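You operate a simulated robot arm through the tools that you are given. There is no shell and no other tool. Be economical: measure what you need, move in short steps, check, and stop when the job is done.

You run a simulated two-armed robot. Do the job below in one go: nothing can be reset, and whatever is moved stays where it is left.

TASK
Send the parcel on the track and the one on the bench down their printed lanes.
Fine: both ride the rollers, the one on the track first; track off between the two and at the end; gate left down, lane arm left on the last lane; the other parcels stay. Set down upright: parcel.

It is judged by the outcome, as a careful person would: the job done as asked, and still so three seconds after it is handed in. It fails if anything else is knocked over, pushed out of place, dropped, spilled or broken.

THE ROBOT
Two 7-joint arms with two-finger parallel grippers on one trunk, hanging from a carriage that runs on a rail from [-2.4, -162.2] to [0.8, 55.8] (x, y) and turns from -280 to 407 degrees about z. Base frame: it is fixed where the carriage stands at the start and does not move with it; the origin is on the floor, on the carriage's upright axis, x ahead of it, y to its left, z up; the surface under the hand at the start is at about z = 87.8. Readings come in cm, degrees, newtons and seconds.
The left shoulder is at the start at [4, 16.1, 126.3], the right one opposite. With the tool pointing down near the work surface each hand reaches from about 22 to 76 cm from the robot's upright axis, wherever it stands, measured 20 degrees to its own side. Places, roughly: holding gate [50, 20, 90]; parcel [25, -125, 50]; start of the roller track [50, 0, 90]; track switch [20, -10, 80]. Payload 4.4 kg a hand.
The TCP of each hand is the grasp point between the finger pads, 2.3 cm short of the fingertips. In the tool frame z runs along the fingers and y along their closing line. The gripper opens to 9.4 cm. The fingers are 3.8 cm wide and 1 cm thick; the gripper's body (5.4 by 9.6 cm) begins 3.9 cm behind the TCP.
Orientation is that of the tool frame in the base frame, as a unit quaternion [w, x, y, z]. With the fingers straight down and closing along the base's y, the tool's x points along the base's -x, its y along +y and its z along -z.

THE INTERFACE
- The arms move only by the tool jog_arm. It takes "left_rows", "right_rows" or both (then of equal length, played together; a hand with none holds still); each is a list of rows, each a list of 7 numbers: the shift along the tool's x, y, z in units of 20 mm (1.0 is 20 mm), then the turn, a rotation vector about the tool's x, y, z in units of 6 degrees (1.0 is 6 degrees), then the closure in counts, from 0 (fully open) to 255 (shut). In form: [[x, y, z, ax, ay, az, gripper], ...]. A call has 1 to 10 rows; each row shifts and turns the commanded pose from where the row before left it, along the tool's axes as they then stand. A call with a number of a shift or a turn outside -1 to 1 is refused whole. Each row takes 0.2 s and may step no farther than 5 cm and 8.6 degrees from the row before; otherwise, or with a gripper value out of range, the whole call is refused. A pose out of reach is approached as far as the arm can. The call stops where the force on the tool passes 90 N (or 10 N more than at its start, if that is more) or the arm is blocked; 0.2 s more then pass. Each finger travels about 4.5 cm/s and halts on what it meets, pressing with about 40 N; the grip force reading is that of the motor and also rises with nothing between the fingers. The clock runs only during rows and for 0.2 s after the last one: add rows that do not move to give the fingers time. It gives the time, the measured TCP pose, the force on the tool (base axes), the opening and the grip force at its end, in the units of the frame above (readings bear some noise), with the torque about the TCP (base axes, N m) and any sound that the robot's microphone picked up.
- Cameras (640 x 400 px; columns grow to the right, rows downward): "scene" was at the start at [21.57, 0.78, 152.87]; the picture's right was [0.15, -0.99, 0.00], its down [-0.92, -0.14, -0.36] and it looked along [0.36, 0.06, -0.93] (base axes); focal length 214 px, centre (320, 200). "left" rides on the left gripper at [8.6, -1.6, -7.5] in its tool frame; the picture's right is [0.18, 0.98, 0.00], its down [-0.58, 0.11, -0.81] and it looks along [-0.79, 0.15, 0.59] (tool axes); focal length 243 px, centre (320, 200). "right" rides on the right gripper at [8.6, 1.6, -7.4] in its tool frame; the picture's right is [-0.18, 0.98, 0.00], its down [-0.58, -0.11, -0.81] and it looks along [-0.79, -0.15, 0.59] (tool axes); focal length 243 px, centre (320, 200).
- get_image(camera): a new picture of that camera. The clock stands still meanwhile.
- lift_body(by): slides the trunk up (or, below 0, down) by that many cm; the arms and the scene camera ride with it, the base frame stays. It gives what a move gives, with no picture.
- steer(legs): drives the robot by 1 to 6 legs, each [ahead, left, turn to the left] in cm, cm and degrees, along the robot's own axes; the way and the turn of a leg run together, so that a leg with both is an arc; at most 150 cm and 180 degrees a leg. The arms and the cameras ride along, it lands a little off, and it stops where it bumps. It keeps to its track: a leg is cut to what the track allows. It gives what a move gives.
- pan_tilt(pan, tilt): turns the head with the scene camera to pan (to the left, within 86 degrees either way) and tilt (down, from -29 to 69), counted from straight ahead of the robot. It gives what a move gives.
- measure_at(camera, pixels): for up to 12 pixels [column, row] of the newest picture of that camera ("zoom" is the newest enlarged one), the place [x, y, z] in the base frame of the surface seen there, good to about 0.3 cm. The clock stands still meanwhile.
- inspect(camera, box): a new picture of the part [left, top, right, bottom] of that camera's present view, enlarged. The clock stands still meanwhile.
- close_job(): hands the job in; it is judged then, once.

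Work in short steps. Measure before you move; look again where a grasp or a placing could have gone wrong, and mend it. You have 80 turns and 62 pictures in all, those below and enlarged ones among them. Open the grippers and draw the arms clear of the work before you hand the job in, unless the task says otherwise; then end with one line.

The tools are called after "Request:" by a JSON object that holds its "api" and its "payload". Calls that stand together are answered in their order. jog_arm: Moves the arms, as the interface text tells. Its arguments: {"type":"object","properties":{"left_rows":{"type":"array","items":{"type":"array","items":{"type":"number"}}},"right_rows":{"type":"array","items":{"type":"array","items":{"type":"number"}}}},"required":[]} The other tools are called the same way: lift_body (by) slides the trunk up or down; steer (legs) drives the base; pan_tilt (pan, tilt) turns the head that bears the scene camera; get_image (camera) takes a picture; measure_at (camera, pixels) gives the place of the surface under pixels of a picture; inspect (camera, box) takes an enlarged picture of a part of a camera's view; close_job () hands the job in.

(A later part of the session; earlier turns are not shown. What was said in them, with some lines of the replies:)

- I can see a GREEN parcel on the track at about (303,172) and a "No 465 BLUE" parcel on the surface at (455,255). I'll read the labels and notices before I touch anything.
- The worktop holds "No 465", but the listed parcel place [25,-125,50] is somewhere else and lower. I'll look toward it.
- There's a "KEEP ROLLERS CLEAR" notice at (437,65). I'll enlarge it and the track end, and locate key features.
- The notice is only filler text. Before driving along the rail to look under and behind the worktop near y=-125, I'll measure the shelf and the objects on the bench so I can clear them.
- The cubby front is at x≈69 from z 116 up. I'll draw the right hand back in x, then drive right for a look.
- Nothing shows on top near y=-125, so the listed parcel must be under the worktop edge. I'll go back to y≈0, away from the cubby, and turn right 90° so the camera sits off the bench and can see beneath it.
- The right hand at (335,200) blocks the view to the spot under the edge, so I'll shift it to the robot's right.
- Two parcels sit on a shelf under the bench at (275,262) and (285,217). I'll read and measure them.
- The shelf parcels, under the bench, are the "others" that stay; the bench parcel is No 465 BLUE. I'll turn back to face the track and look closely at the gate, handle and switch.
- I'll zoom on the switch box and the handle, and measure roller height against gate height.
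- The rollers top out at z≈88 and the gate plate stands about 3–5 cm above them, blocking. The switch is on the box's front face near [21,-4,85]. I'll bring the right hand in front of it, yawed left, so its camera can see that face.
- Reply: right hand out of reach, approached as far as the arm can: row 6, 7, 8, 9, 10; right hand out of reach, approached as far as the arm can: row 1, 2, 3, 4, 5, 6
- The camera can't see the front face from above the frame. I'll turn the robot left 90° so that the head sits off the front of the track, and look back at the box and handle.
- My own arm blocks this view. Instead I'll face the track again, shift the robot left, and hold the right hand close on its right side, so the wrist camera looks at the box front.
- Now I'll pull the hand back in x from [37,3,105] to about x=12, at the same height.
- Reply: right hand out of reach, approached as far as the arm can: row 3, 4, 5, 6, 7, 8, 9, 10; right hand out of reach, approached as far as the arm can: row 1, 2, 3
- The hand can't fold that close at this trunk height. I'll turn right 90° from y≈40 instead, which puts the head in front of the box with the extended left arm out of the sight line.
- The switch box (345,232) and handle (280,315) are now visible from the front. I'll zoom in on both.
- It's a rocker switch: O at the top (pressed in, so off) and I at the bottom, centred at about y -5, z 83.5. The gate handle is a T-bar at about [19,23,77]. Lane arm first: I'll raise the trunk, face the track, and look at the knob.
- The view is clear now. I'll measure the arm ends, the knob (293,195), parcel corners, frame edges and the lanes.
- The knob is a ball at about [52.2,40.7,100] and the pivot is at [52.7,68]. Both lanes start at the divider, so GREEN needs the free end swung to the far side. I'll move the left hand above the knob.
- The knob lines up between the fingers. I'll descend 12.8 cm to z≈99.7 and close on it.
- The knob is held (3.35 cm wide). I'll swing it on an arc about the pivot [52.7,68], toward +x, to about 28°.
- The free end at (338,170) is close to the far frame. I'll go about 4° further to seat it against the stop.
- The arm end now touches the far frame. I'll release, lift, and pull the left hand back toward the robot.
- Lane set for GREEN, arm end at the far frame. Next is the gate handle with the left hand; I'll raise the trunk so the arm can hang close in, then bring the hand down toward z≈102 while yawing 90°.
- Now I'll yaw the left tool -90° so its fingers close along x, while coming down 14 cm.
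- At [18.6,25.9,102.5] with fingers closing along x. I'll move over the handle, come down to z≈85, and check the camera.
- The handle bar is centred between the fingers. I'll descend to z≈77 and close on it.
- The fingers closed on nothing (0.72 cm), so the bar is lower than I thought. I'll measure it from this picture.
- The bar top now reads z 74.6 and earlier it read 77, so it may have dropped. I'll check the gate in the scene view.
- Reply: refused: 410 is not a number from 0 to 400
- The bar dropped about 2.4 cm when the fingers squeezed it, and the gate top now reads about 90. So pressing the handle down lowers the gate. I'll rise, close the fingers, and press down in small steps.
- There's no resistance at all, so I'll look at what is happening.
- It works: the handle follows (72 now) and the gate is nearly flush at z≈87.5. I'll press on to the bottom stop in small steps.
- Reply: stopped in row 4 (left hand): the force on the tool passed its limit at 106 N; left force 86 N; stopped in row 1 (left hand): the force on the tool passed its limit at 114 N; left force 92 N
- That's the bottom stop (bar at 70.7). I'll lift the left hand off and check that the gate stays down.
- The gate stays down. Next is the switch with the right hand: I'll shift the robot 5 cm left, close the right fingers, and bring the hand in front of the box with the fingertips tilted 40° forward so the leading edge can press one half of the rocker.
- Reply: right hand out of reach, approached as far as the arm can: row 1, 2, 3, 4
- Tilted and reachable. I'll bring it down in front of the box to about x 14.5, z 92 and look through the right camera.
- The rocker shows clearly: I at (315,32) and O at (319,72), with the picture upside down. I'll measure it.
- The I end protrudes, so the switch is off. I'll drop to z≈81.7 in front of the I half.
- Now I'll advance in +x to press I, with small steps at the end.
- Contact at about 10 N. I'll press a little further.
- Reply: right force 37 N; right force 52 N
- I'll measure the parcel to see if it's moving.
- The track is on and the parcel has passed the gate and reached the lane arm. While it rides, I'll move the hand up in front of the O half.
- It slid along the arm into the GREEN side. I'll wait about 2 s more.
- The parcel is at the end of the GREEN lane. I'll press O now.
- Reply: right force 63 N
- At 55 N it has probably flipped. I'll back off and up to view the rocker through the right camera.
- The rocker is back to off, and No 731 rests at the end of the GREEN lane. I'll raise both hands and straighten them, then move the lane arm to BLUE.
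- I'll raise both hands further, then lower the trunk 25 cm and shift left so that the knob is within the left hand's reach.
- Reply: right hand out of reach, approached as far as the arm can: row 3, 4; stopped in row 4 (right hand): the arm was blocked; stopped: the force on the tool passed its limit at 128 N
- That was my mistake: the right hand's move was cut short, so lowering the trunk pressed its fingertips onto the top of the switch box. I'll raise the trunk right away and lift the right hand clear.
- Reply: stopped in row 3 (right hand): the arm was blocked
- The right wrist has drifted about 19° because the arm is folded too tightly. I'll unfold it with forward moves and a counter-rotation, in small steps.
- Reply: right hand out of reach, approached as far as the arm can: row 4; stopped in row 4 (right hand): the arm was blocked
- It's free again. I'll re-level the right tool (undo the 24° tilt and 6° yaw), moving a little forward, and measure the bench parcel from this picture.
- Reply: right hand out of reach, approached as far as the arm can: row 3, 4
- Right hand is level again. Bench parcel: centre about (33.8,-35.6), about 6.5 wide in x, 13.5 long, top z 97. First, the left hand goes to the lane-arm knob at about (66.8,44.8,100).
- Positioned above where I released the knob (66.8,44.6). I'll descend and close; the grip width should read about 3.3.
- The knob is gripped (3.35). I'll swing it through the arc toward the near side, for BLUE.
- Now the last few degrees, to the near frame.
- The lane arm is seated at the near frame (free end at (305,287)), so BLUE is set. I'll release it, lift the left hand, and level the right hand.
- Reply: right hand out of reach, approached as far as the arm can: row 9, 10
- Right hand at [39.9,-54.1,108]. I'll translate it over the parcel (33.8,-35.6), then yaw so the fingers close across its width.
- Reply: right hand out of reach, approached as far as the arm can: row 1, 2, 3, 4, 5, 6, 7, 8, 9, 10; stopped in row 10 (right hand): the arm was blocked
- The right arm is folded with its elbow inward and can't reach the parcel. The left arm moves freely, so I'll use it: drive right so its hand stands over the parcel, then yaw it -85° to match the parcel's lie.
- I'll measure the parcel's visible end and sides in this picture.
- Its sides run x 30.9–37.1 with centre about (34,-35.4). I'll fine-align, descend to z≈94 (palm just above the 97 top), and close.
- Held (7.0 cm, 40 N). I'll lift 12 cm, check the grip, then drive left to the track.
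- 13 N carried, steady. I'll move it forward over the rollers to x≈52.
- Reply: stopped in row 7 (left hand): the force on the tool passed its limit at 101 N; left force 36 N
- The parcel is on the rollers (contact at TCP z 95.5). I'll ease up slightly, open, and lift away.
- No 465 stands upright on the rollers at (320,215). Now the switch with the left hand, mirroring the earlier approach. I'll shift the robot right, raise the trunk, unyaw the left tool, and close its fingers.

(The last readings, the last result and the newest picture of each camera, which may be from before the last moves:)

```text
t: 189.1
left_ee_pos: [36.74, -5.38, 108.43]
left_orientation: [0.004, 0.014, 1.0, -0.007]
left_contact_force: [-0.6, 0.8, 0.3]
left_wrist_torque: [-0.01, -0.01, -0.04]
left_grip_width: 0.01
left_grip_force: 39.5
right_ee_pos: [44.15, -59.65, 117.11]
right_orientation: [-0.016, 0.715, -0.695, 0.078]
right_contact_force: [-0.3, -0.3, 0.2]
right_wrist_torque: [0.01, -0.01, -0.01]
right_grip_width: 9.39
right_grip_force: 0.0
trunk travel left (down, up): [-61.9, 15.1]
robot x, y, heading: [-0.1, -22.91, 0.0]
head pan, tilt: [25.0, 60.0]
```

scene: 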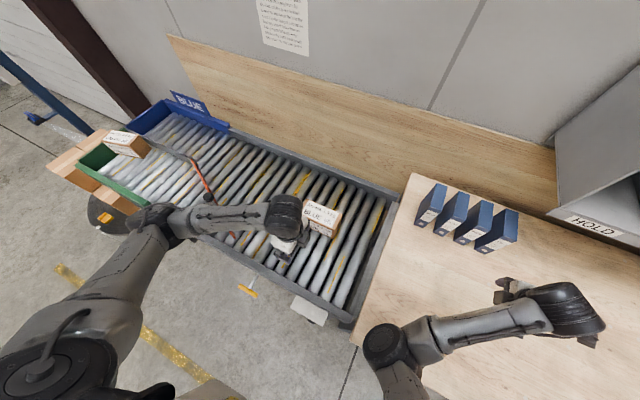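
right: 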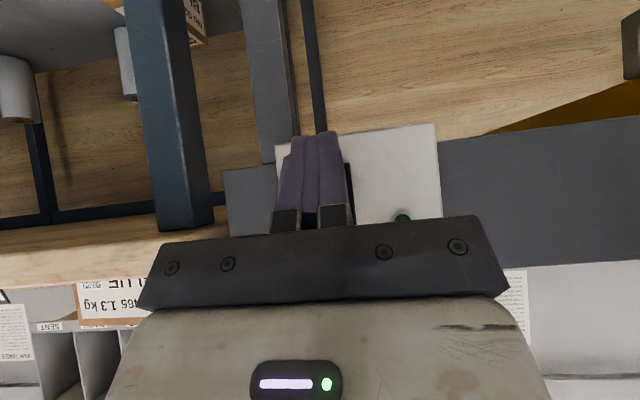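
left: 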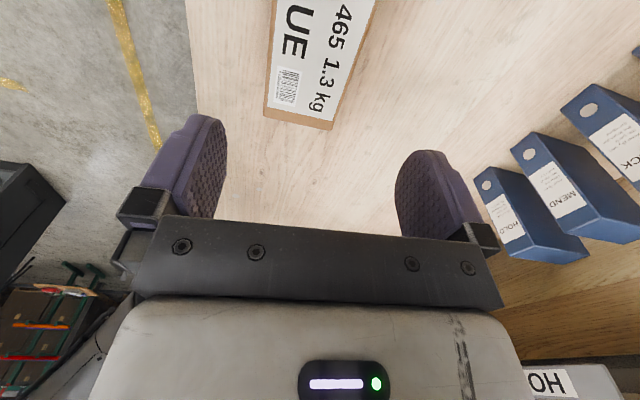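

Now pull back in x to about 17.5, then tilt the tips 40° forward.

Request:
{"api": "jog_arm", "payload": {"left_rows": [[1, 0, 0, 0, 0, 0, 255], [1, 0, 0, 0, 0, 0, 255], [1, 0, 0, 0, 0, 0, 255], [1, 0, 0, 0, 0, 0, 255], [1, 0, 0, 0, 0, 0, 255], [1, 0, 0, 0, 0, 0, 255], [1, 0, 0, 0, 0, 0, 255], [1, 0, 0, 0, 0, 0, 255], [1, 0, 0, 0, 0, 0, 255], [0.5, 0, 0, 0, 0, 0, 255]]}}

Request:
{"api": "jog_arm", "payload": {"left_rows": [[0, 0, 0, 0, -0.95, 0, 255], [0, 0, 0, 0, -0.95, 0, 255], [0, 0, 0, 0, -0.95, 0, 255], [0, 0, 0, 0, -0.95, 0, 255], [0, 0, 0, 0, -0.95, 0, 255], [0, 0, 0, 0, -0.95, 0, 255], [0, 0, 0, 0, -0.95, 0, 255]]}}

```text
t: 191.3
left_ee_pos: [17.61, -4.86, 107.96]
left_orientation: [0.005, 0.015, 1.0, -0.006]
left_contact_force: [0.1, 0.2, 1.0]
left_wrist_torque: [0.0, 0.03, 0.01]
left_grip_width: 0.0
left_grip_force: 39.8
right_ee_pos: [44.28, -59.46, 117.23]
right_orientation: [-0.016, 0.714, -0.695, 0.078]
right_contact_force: [0.0, -0.4, -0.2]
right_wrist_torque: [-0.03, -0.03, 0.0]
right_grip_width: 9.4
right_grip_force: 0.0
trunk travel left (down, up): [-61.9, 15.1]
robot x, y, heading: [-0.34, -23.18, 0.1]
head pan, tilt: [25.0, 60.0]
```

```text
t: 192.9
left_ee_pos: [18.23, -5.06, 107.22]
left_orientation: [0.347, 0.013, 0.938, -0.012]
left_contact_force: [0.6, -0.5, 0.1]
left_wrist_torque: [0.01, 0.02, -0.02]
left_grip_width: 0.01
left_grip_force: 40.3
left hand out of reach, approached as far as the arm can: row 1, 2
right_ee_pos: [44.21, -59.37, 117.1]
right_orientation: [-0.016, 0.714, -0.695, 0.078]
right_contact_force: [-0.1, 0.1, -0.5]
right_wrist_torque: [0.02, 0.01, -0.02]
right_grip_width: 9.43
right_grip_force: 0.1
trunk travel left (down, up): [-61.9, 15.1]
robot x, y, heading: [-0.21, -23.01, -0.3]
head pan, tilt: [25.0, 60.0]
```

Now back and down in front of the rocker's I half, to [14.5,-5.4,81.7].

Request:
{"api": "jog_arm", "payload": {"left_rows": [[0.71, -0.1, -0.6, 0, 0, 0, 255], [0.71, -0.08, -0.6, 0, 0, 0, 255], [0.643, 0, 0.766, 0, 0, 0, 255], [0.643, 0, 0.766, 0, 0, 0, 255], [0.643, 0, 0.766, 0, 0, 0, 255], [0.643, 0, 0.766, 0, 0, 0, 255], [0.643, 0, 0.766, 0, 0, 0, 255], [0.643, 0, 0.766, 0, 0, 0, 255], [0.643, 0, 0.766, 0, 0, 0, 255], [0.643, 0, 0.766, 0, 0, 0, 255]]}}

Request:
{"api": "get_image", "payload": {"camera": "left"}}

```text
t: 195.1
left_ee_pos: [14.57, -5.59, 91.22]
left_orientation: [0.347, 0.012, 0.938, -0.011]
left_contact_force: [-0.2, 0.0, -0.1]
left_wrist_torque: [-0.03, 0.03, -0.01]
left_grip_width: 0.0
left_grip_force: 40.7
right_ee_pos: [44.22, -59.57, 117.23]
right_orientation: [-0.017, 0.714, -0.696, 0.079]
right_contact_force: [-0.8, 0.1, 0.3]
right_wrist_torque: [-0.02, 0.03, 0.03]
right_grip_width: 9.42
right_grip_force: 0.0
trunk travel left (down, up): [-61.9, 15.1]
robot x, y, heading: [-0.5, -23.46, -0.4]
head pan, tilt: [25.0, 60.0]
```

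```text
5 pictures are left
```

left: 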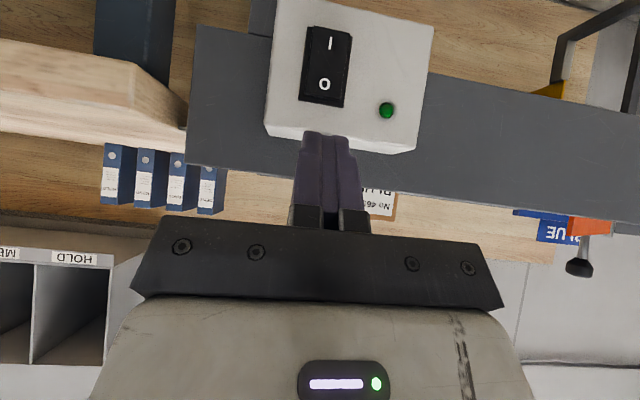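

The switch is intact and off, and the fingers are aligned with the rocker. I'll descend to the I half.

Request:
{"api": "jog_arm", "payload": {"left_rows": [[0.611, 0.03, 0.728, 0, 0, 0, 255], [0.611, 0.03, 0.728, 0, 0, 0, 255], [0.611, 0, 0.728, 0, 0, 0, 255], [0.611, 0, 0.728, 0, 0, 0, 255], [0.611, 0, 0.728, 0, 0, 0, 255]]}}

Request:
{"api": "jog_arm", "payload": {"left_rows": [[-0.575, 0, 0.482, 0, 0, 0, 255], [-0.575, 0, 0.482, 0, 0, 0, 255], [-0.153, 0, 0.129, 0, 0, 0, 255], [-0.153, 0, 0.129, 0, 0, 0, 255]]}}

```text
t: 196.3
left_ee_pos: [14.79, -5.65, 81.62]
left_orientation: [0.346, 0.011, 0.938, -0.01]
left_contact_force: [0.2, 0.3, -0.1]
left_wrist_torque: [0.01, -0.02, 0.02]
left_grip_width: 0.0
left_grip_force: 39.6
right_ee_pos: [44.25, -59.63, 117.29]
right_orientation: [-0.017, 0.714, -0.696, 0.079]
right_contact_force: [-0.8, 0.3, 0.7]
right_wrist_torque: [0.03, -0.04, -0.02]
right_grip_width: 9.41
right_grip_force: 0.0
trunk travel left (down, up): [-61.9, 15.1]
robot x, y, heading: [-0.61, -22.66, 0.1]
head pan, tilt: [25.0, 60.0]
```

```text
t: 197.3
left_ee_pos: [17.7, -5.61, 81.52]
left_orientation: [0.342, 0.012, 0.939, -0.011]
left_contact_force: [-19.1, 1.1, 2.6]
left_wrist_torque: [-0.15, 0.01, 0.02]
left_grip_width: 0.02
left_grip_force: 40.2
right_ee_pos: [43.85, -59.46, 117.05]
right_orientation: [-0.016, 0.714, -0.695, 0.076]
right_contact_force: [0.2, 0.5, 0.1]
right_wrist_torque: [0.02, 0.03, -0.01]
right_grip_width: 9.42
right_grip_force: 0.1
trunk travel left (down, up): [-61.9, 15.1]
robot x, y, heading: [-0.48, -23.11, 0.1]
head pan, tilt: [25.0, 60.0]
```

Contact at 19 N. I'll press through to switch it on, then back off.

Request:
{"api": "jog_arm", "payload": {"left_rows": [[-0.2, 0, 0.16, 0, 0, 0, 255], [-0.2, 0, 0.16, 0, 0, 0, 255], [-0.2, 0, 0.16, 0, 0, 0, 255], [-0.2, 0, 0.16, 0, 0, 0, 255]]}}

Request:
{"api": "jog_arm", "payload": {"left_rows": [[0.77, 0, -0.64, 0, 0, 0, 255], [0.77, 0, -0.64, 0, 0, 0, 255], [0.575, 0, -0.482, 0, 0, 0, 255], [-0.545, 0.03, -0.65, 0, 0, 0, 255], [-0.545, 0.03, -0.65, 0, 0, 0, 255], [0, 0, 0, 0, 0, 0, 255], [0, 0, 0, 0, 0, 0, 255], [0, 0, 0, 0, 0, 0, 255], [0, 0, 0, 0, 0, 0, 255], [0, 0, 0, 0, 0, 0, 255]]}}

Request:
{"api": "get_image", "payload": {"camera": "scene"}}

```text
t: 198.3
left_ee_pos: [18.01, -5.71, 80.92]
left_orientation: [0.329, 0.011, 0.944, -0.009]
left_contact_force: [-52.8, 1.5, -15.3]
left_wrist_torque: [0.0, 0.57, 0.12]
left_grip_width: 0.0
left_grip_force: 40.3
right_ee_pos: [43.4, -59.58, 116.75]
right_orientation: [-0.013, 0.714, -0.695, 0.076]
right_contact_force: [0.2, -0.5, 0.4]
right_wrist_torque: [0.01, 0.01, 0.03]
right_grip_width: 9.41
right_grip_force: 0.1
trunk travel left (down, up): [-61.9, 15.1]
robot x, y, heading: [-0.37, -22.78, -0.1]
head pan, tilt: [25.0, 60.0]
```

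```text
t: 200.5
left_ee_pos: [14.96, -5.5, 85.23]
left_orientation: [0.346, 0.012, 0.938, -0.011]
left_contact_force: [0.1, -0.4, 1.4]
left_wrist_torque: [0.01, -0.02, 0.0]
left_grip_width: 0.01
left_grip_force: 40.3
right_ee_pos: [44.17, -59.57, 117.22]
right_orientation: [-0.016, 0.714, -0.695, 0.078]
right_contact_force: [0.2, 1.2, 0.0]
right_wrist_torque: [0.02, 0.01, 0.01]
right_grip_width: 9.41
right_grip_force: 0.1
trunk travel left (down, up): [-61.9, 15.1]
robot x, y, heading: [-0.12, -23.04, -0.1]
head pan, tilt: [25.0, 60.0]
```

```text
4 pictures are left
```

scene: 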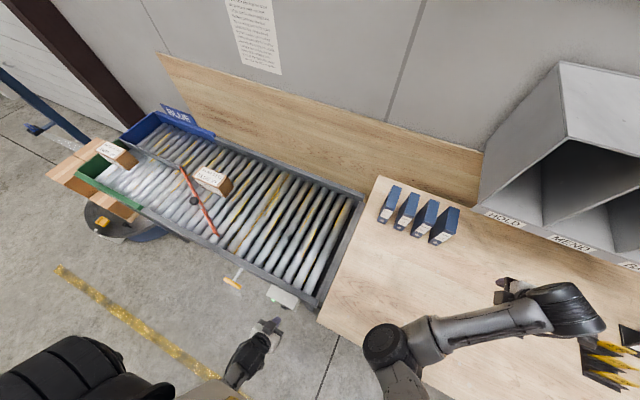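

No 465 is riding along the lane arm toward BLUE. I'll wait about 3.5 s for it to reach the lane end.

Request:
{"api": "jog_arm", "payload": {"left_rows": [[0, 0, 0, 0, 0, 0, 255], [0, 0, 0, 0, 0, 0, 255], [0, 0, 0, 0, 0, 0, 255], [0, 0, 0, 0, 0, 0, 255], [0, 0, 0, 0, 0, 0, 255], [0, 0, 0, 0, 0, 0, 255], [0, 0, 0, 0, 0, 0, 255], [0, 0, 0, 0, 0, 0, 255], [0, 0, 0, 0, 0, 0, 255], [0, 0, 0, 0, 0, 0, 255]]}}

Request:
{"api": "jog_arm", "payload": {"left_rows": [[0, 0, 0, 0, 0, 0, 255], [0, 0, 0, 0, 0, 0, 255], [0, 0, 0, 0, 0, 0, 255], [0, 0, 0, 0, 0, 0, 255], [0, 0, 0, 0, 0, 0, 255], [0, 0, 0, 0, 0, 0, 255]]}}

Request:
{"api": "get_image", "payload": {"camera": "scene"}}

```text
t: 202.7
left_ee_pos: [14.89, -5.53, 85.1]
left_orientation: [0.346, 0.013, 0.938, -0.011]
left_contact_force: [-0.7, 0.7, -0.1]
left_wrist_torque: [0.0, 0.01, -0.02]
left_grip_width: 0.0
left_grip_force: 40.0
right_ee_pos: [44.2, -59.42, 117.2]
right_orientation: [-0.016, 0.714, -0.695, 0.078]
right_contact_force: [-0.2, 0.2, 0.6]
right_wrist_torque: [0.0, 0.0, 0.01]
right_grip_width: 9.4
right_grip_force: 0.0
trunk travel left (down, up): [-61.9, 15.1]
robot x, y, heading: [-0.6, -23.29, -0.1]
head pan, tilt: [25.0, 60.0]
```

```text
t: 204.1
left_ee_pos: [15.01, -5.42, 85.09]
left_orientation: [0.347, 0.011, 0.938, -0.01]
left_contact_force: [0.6, -0.1, 0.5]
left_wrist_torque: [-0.02, 0.04, -0.02]
left_grip_width: 0.0
left_grip_force: 39.8
right_ee_pos: [44.29, -59.56, 117.26]
right_orientation: [-0.016, 0.714, -0.696, 0.078]
right_contact_force: [0.1, -0.1, -0.1]
right_wrist_torque: [0.01, 0.01, 0.03]
right_grip_width: 9.38
right_grip_force: 0.0
trunk travel left (down, up): [-61.9, 15.1]
robot x, y, heading: [-0.11, -23.24, 0.1]
head pan, tilt: [25.0, 60.0]
```

```text
3 pictures are left
```

scene: 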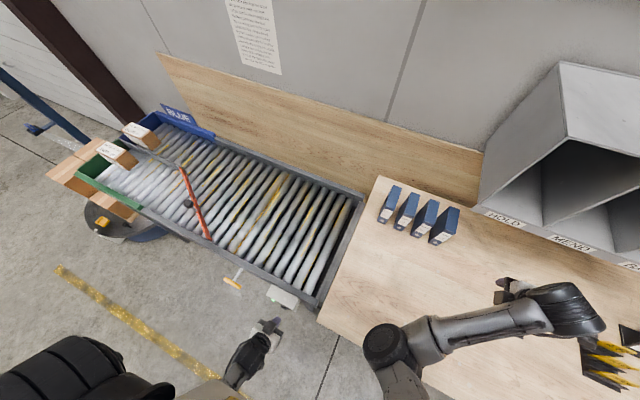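

The BLUE parcel is at its lane end (140,135). I'll press O to switch the track off.

Request:
{"api": "jog_arm", "payload": {"left_rows": [[-0.5, 0, 0.42, 0, 0, 0, 255], [-0.5, 0, 0.42, 0, 0, 0, 255], [-0.15, 0, 0.13, 0, 0, 0, 255], [-0.15, 0, 0.13, 0, 0, 0, 255], [-0.15, 0, 0.13, 0, 0, 0, 255], [-0.15, 0, 0.13, 0, 0, 0, 255], [-0.15, 0, 0.13, 0, 0, 0, 255]]}}

Request:
{"api": "jog_arm", "payload": {"left_rows": [[0.65, 0, -0.55, 0, 0, 0, 255], [0.65, 0, -0.55, 0, 0, 0, 255], [0.3, 0, -0.25, 0, 0, 0, 255], [-0.59, 0, -0.7, 0, 0, 0, 255], [-0.59, 0, -0.7, 0, 0, 0, 255], [-0.59, 0, -0.7, 0, 0, 0, 255], [-0.59, 0, -0.7, 0, 0, 0, 255]]}}

Request:
{"api": "inspect", "payload": {"camera": "left", "box": [230, 0, 450, 160]}}

```text
t: 205.7
left_ee_pos: [17.71, -5.65, 84.9]
left_orientation: [0.336, 0.012, 0.942, -0.012]
left_contact_force: [-61.4, -2.6, 35.4]
left_wrist_torque: [-0.11, -0.7, -0.06]
left_grip_width: 0.0
left_grip_force: 40.1
right_ee_pos: [43.3, -59.37, 116.82]
right_orientation: [-0.013, 0.714, -0.696, 0.075]
right_contact_force: [0.6, -0.7, 0.3]
right_wrist_torque: [0.04, 0.0, 0.0]
right_grip_width: 9.38
right_grip_force: 0.0
trunk travel left (down, up): [-61.9, 15.1]
robot x, y, heading: [-0.42, -23.36, 0.2]
head pan, tilt: [25.0, 60.0]
```

```text
t: 207.3
left_ee_pos: [15.41, -5.24, 92.39]
left_orientation: [0.346, 0.012, 0.938, -0.012]
left_contact_force: [0.5, 0.2, 0.4]
left_wrist_torque: [0.01, -0.03, 0.02]
left_grip_width: 0.0
left_grip_force: 40.2
right_ee_pos: [44.2, -59.55, 117.22]
right_orientation: [-0.017, 0.714, -0.696, 0.077]
right_contact_force: [-0.1, -0.9, 0.6]
right_wrist_torque: [0.01, 0.01, -0.04]
right_grip_width: 9.39
right_grip_force: 0.2
trunk travel left (down, up): [-61.9, 15.1]
robot x, y, heading: [-0.43, -23.34, 0.2]
head pan, tilt: [25.0, 60.0]
```

```text
2.50 times, centred on (340, 80) of left
```

zoom: 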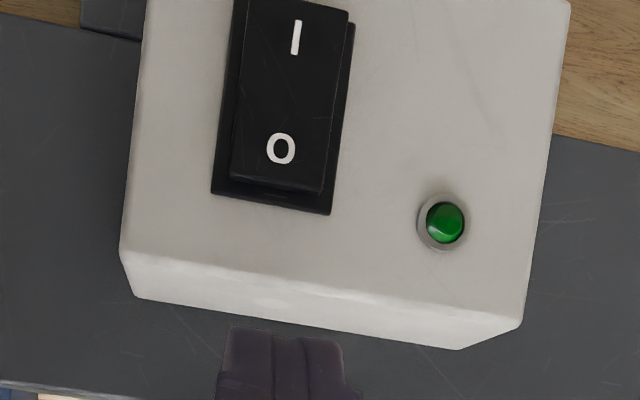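

It looks off. I'll confirm with depths that the O end is in and the I end is out.

Request:
{"api": "measure_at", "payload": {"camera": "zoom", "pixels": [[295, 20], [295, 50], [282, 150], [278, 178], [400, 100], [160, 100]]}}

Request:
{"api": "jog_arm", "payload": {"left_rows": [[-0.643, 0, -0.766, 0, 0, 0, 255], [-0.643, 0, -0.766, 0, 0, 0, 255], [-0.643, 0, -0.766, 0, 0, 0, 200], [-0.643, 0, -0.766, 0, 0, 0, 0], [-0.643, 0, -0.766, 0, 0, 0, 0], [-0.643, 0, -0.766, 0, 0, 0, 0], [-0.643, 0, -0.766, 0, 0, 0, 0], [0, 0, 0, 0, 0, 0, 0]]}}

Request:
{"api": "inspect", "payload": {"camera": "scene", "box": [60, 90, 380, 310]}}

Request:
{"api": "measure_at", "payload": {"camera": "zoom", "pixels": [[150, 75], [105, 115], [290, 290], [420, 215], [340, 375], [250, 190]]}}

```text
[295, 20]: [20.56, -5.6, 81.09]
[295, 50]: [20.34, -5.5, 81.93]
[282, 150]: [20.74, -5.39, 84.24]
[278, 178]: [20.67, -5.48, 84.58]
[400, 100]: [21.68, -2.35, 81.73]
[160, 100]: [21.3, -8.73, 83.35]
```

```text
t: 209.1
left_ee_pos: [15.36, -5.09, 106.42]
left_orientation: [0.346, 0.013, 0.938, -0.012]
left_contact_force: [0.0, -0.6, 0.5]
left_wrist_torque: [0.0, -0.02, 0.01]
left_grip_width: 9.4
left_grip_force: 0.1
right_ee_pos: [44.24, -59.51, 117.15]
right_orientation: [-0.016, 0.714, -0.695, 0.079]
right_contact_force: [-0.2, 0.0, 0.4]
right_wrist_torque: [-0.03, 0.0, 0.03]
right_grip_width: 9.38
right_grip_force: 0.1
trunk travel left (down, up): [-61.9, 15.1]
robot x, y, heading: [-0.74, -22.85, -0.1]
head pan, tilt: [25.0, 60.0]
```

```text
1.82 times, centred on (220, 200) of scene
```

zoom: 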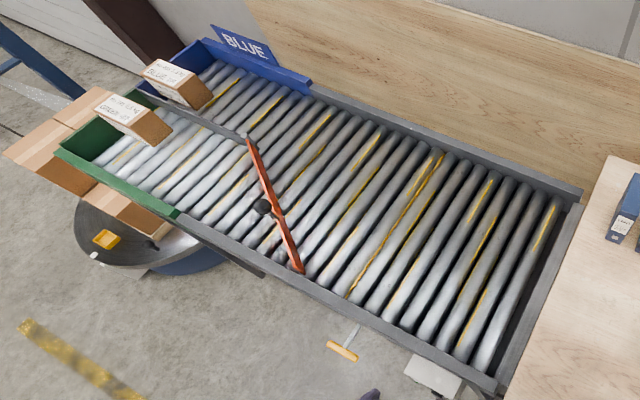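

```text
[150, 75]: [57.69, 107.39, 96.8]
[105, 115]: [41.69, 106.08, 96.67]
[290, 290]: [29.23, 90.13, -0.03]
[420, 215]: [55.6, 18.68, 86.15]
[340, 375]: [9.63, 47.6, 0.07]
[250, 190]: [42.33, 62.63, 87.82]
```

The rocker depths match the original off state. Both parcels are at their lane ends (y≈106–107, upright), the gate is down, and the lane arm is on BLUE. I'll raise the trunk so both open hands draw clear, then hand in.

Request:
{"api": "lift_body", "payload": {"by": 13}}

Request:
{"api": "inspect", "payload": {"camera": "scene", "box": [60, 90, 380, 310]}}

```text
t: 210.6
left_ee_pos: [15.3, -5.1, 119.42]
left_orientation: [0.347, 0.012, 0.938, -0.011]
left_contact_force: [-0.5, 0.5, -0.7]
left_wrist_torque: [-0.03, 0.03, -0.01]
left_grip_width: 9.44
left_grip_force: 0.0
right_ee_pos: [44.29, -59.52, 130.16]
right_orientation: [-0.016, 0.714, -0.695, 0.078]
right_contact_force: [0.8, 0.4, -0.2]
right_wrist_torque: [0.01, 0.03, -0.02]
right_grip_width: 9.4
right_grip_force: 0.1
trunk travel left (down, up): [-74.9, 2.1]
robot x, y, heading: [-0.18, -23.04, 0.0]
head pan, tilt: [25.0, 60.0]
```

```text
1.82 times, centred on (220, 200) of scene
```

zoom: 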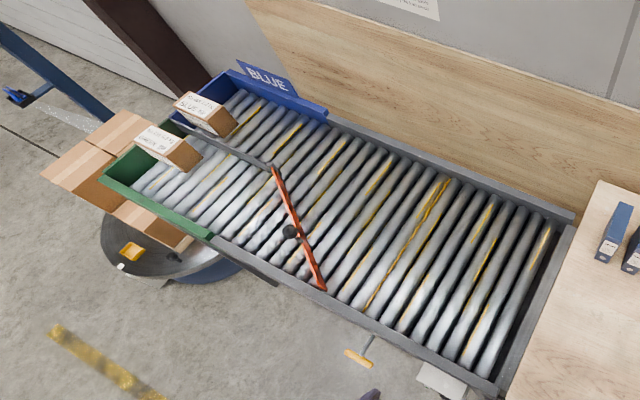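

The last picture shows both parcels resting upright in their lanes and the hands clear, so I'm handing in.

Request:
{"api": "close_job", "payload": {}}

```text
The job is handed in.
```

Both parcels rode the rollers to the end of their printed lanes: No 731 to GREEN first, then No 465 to BLUE. The track was off between them and is off now, the gate is down, the lane arm is on BLUE, and the other parcels were not touched. One mishap: while I was lowering the trunk, the right fingertips pressed the top of the switch box with up to 128 N. It looked undamaged afterwards, and the switch still worked.
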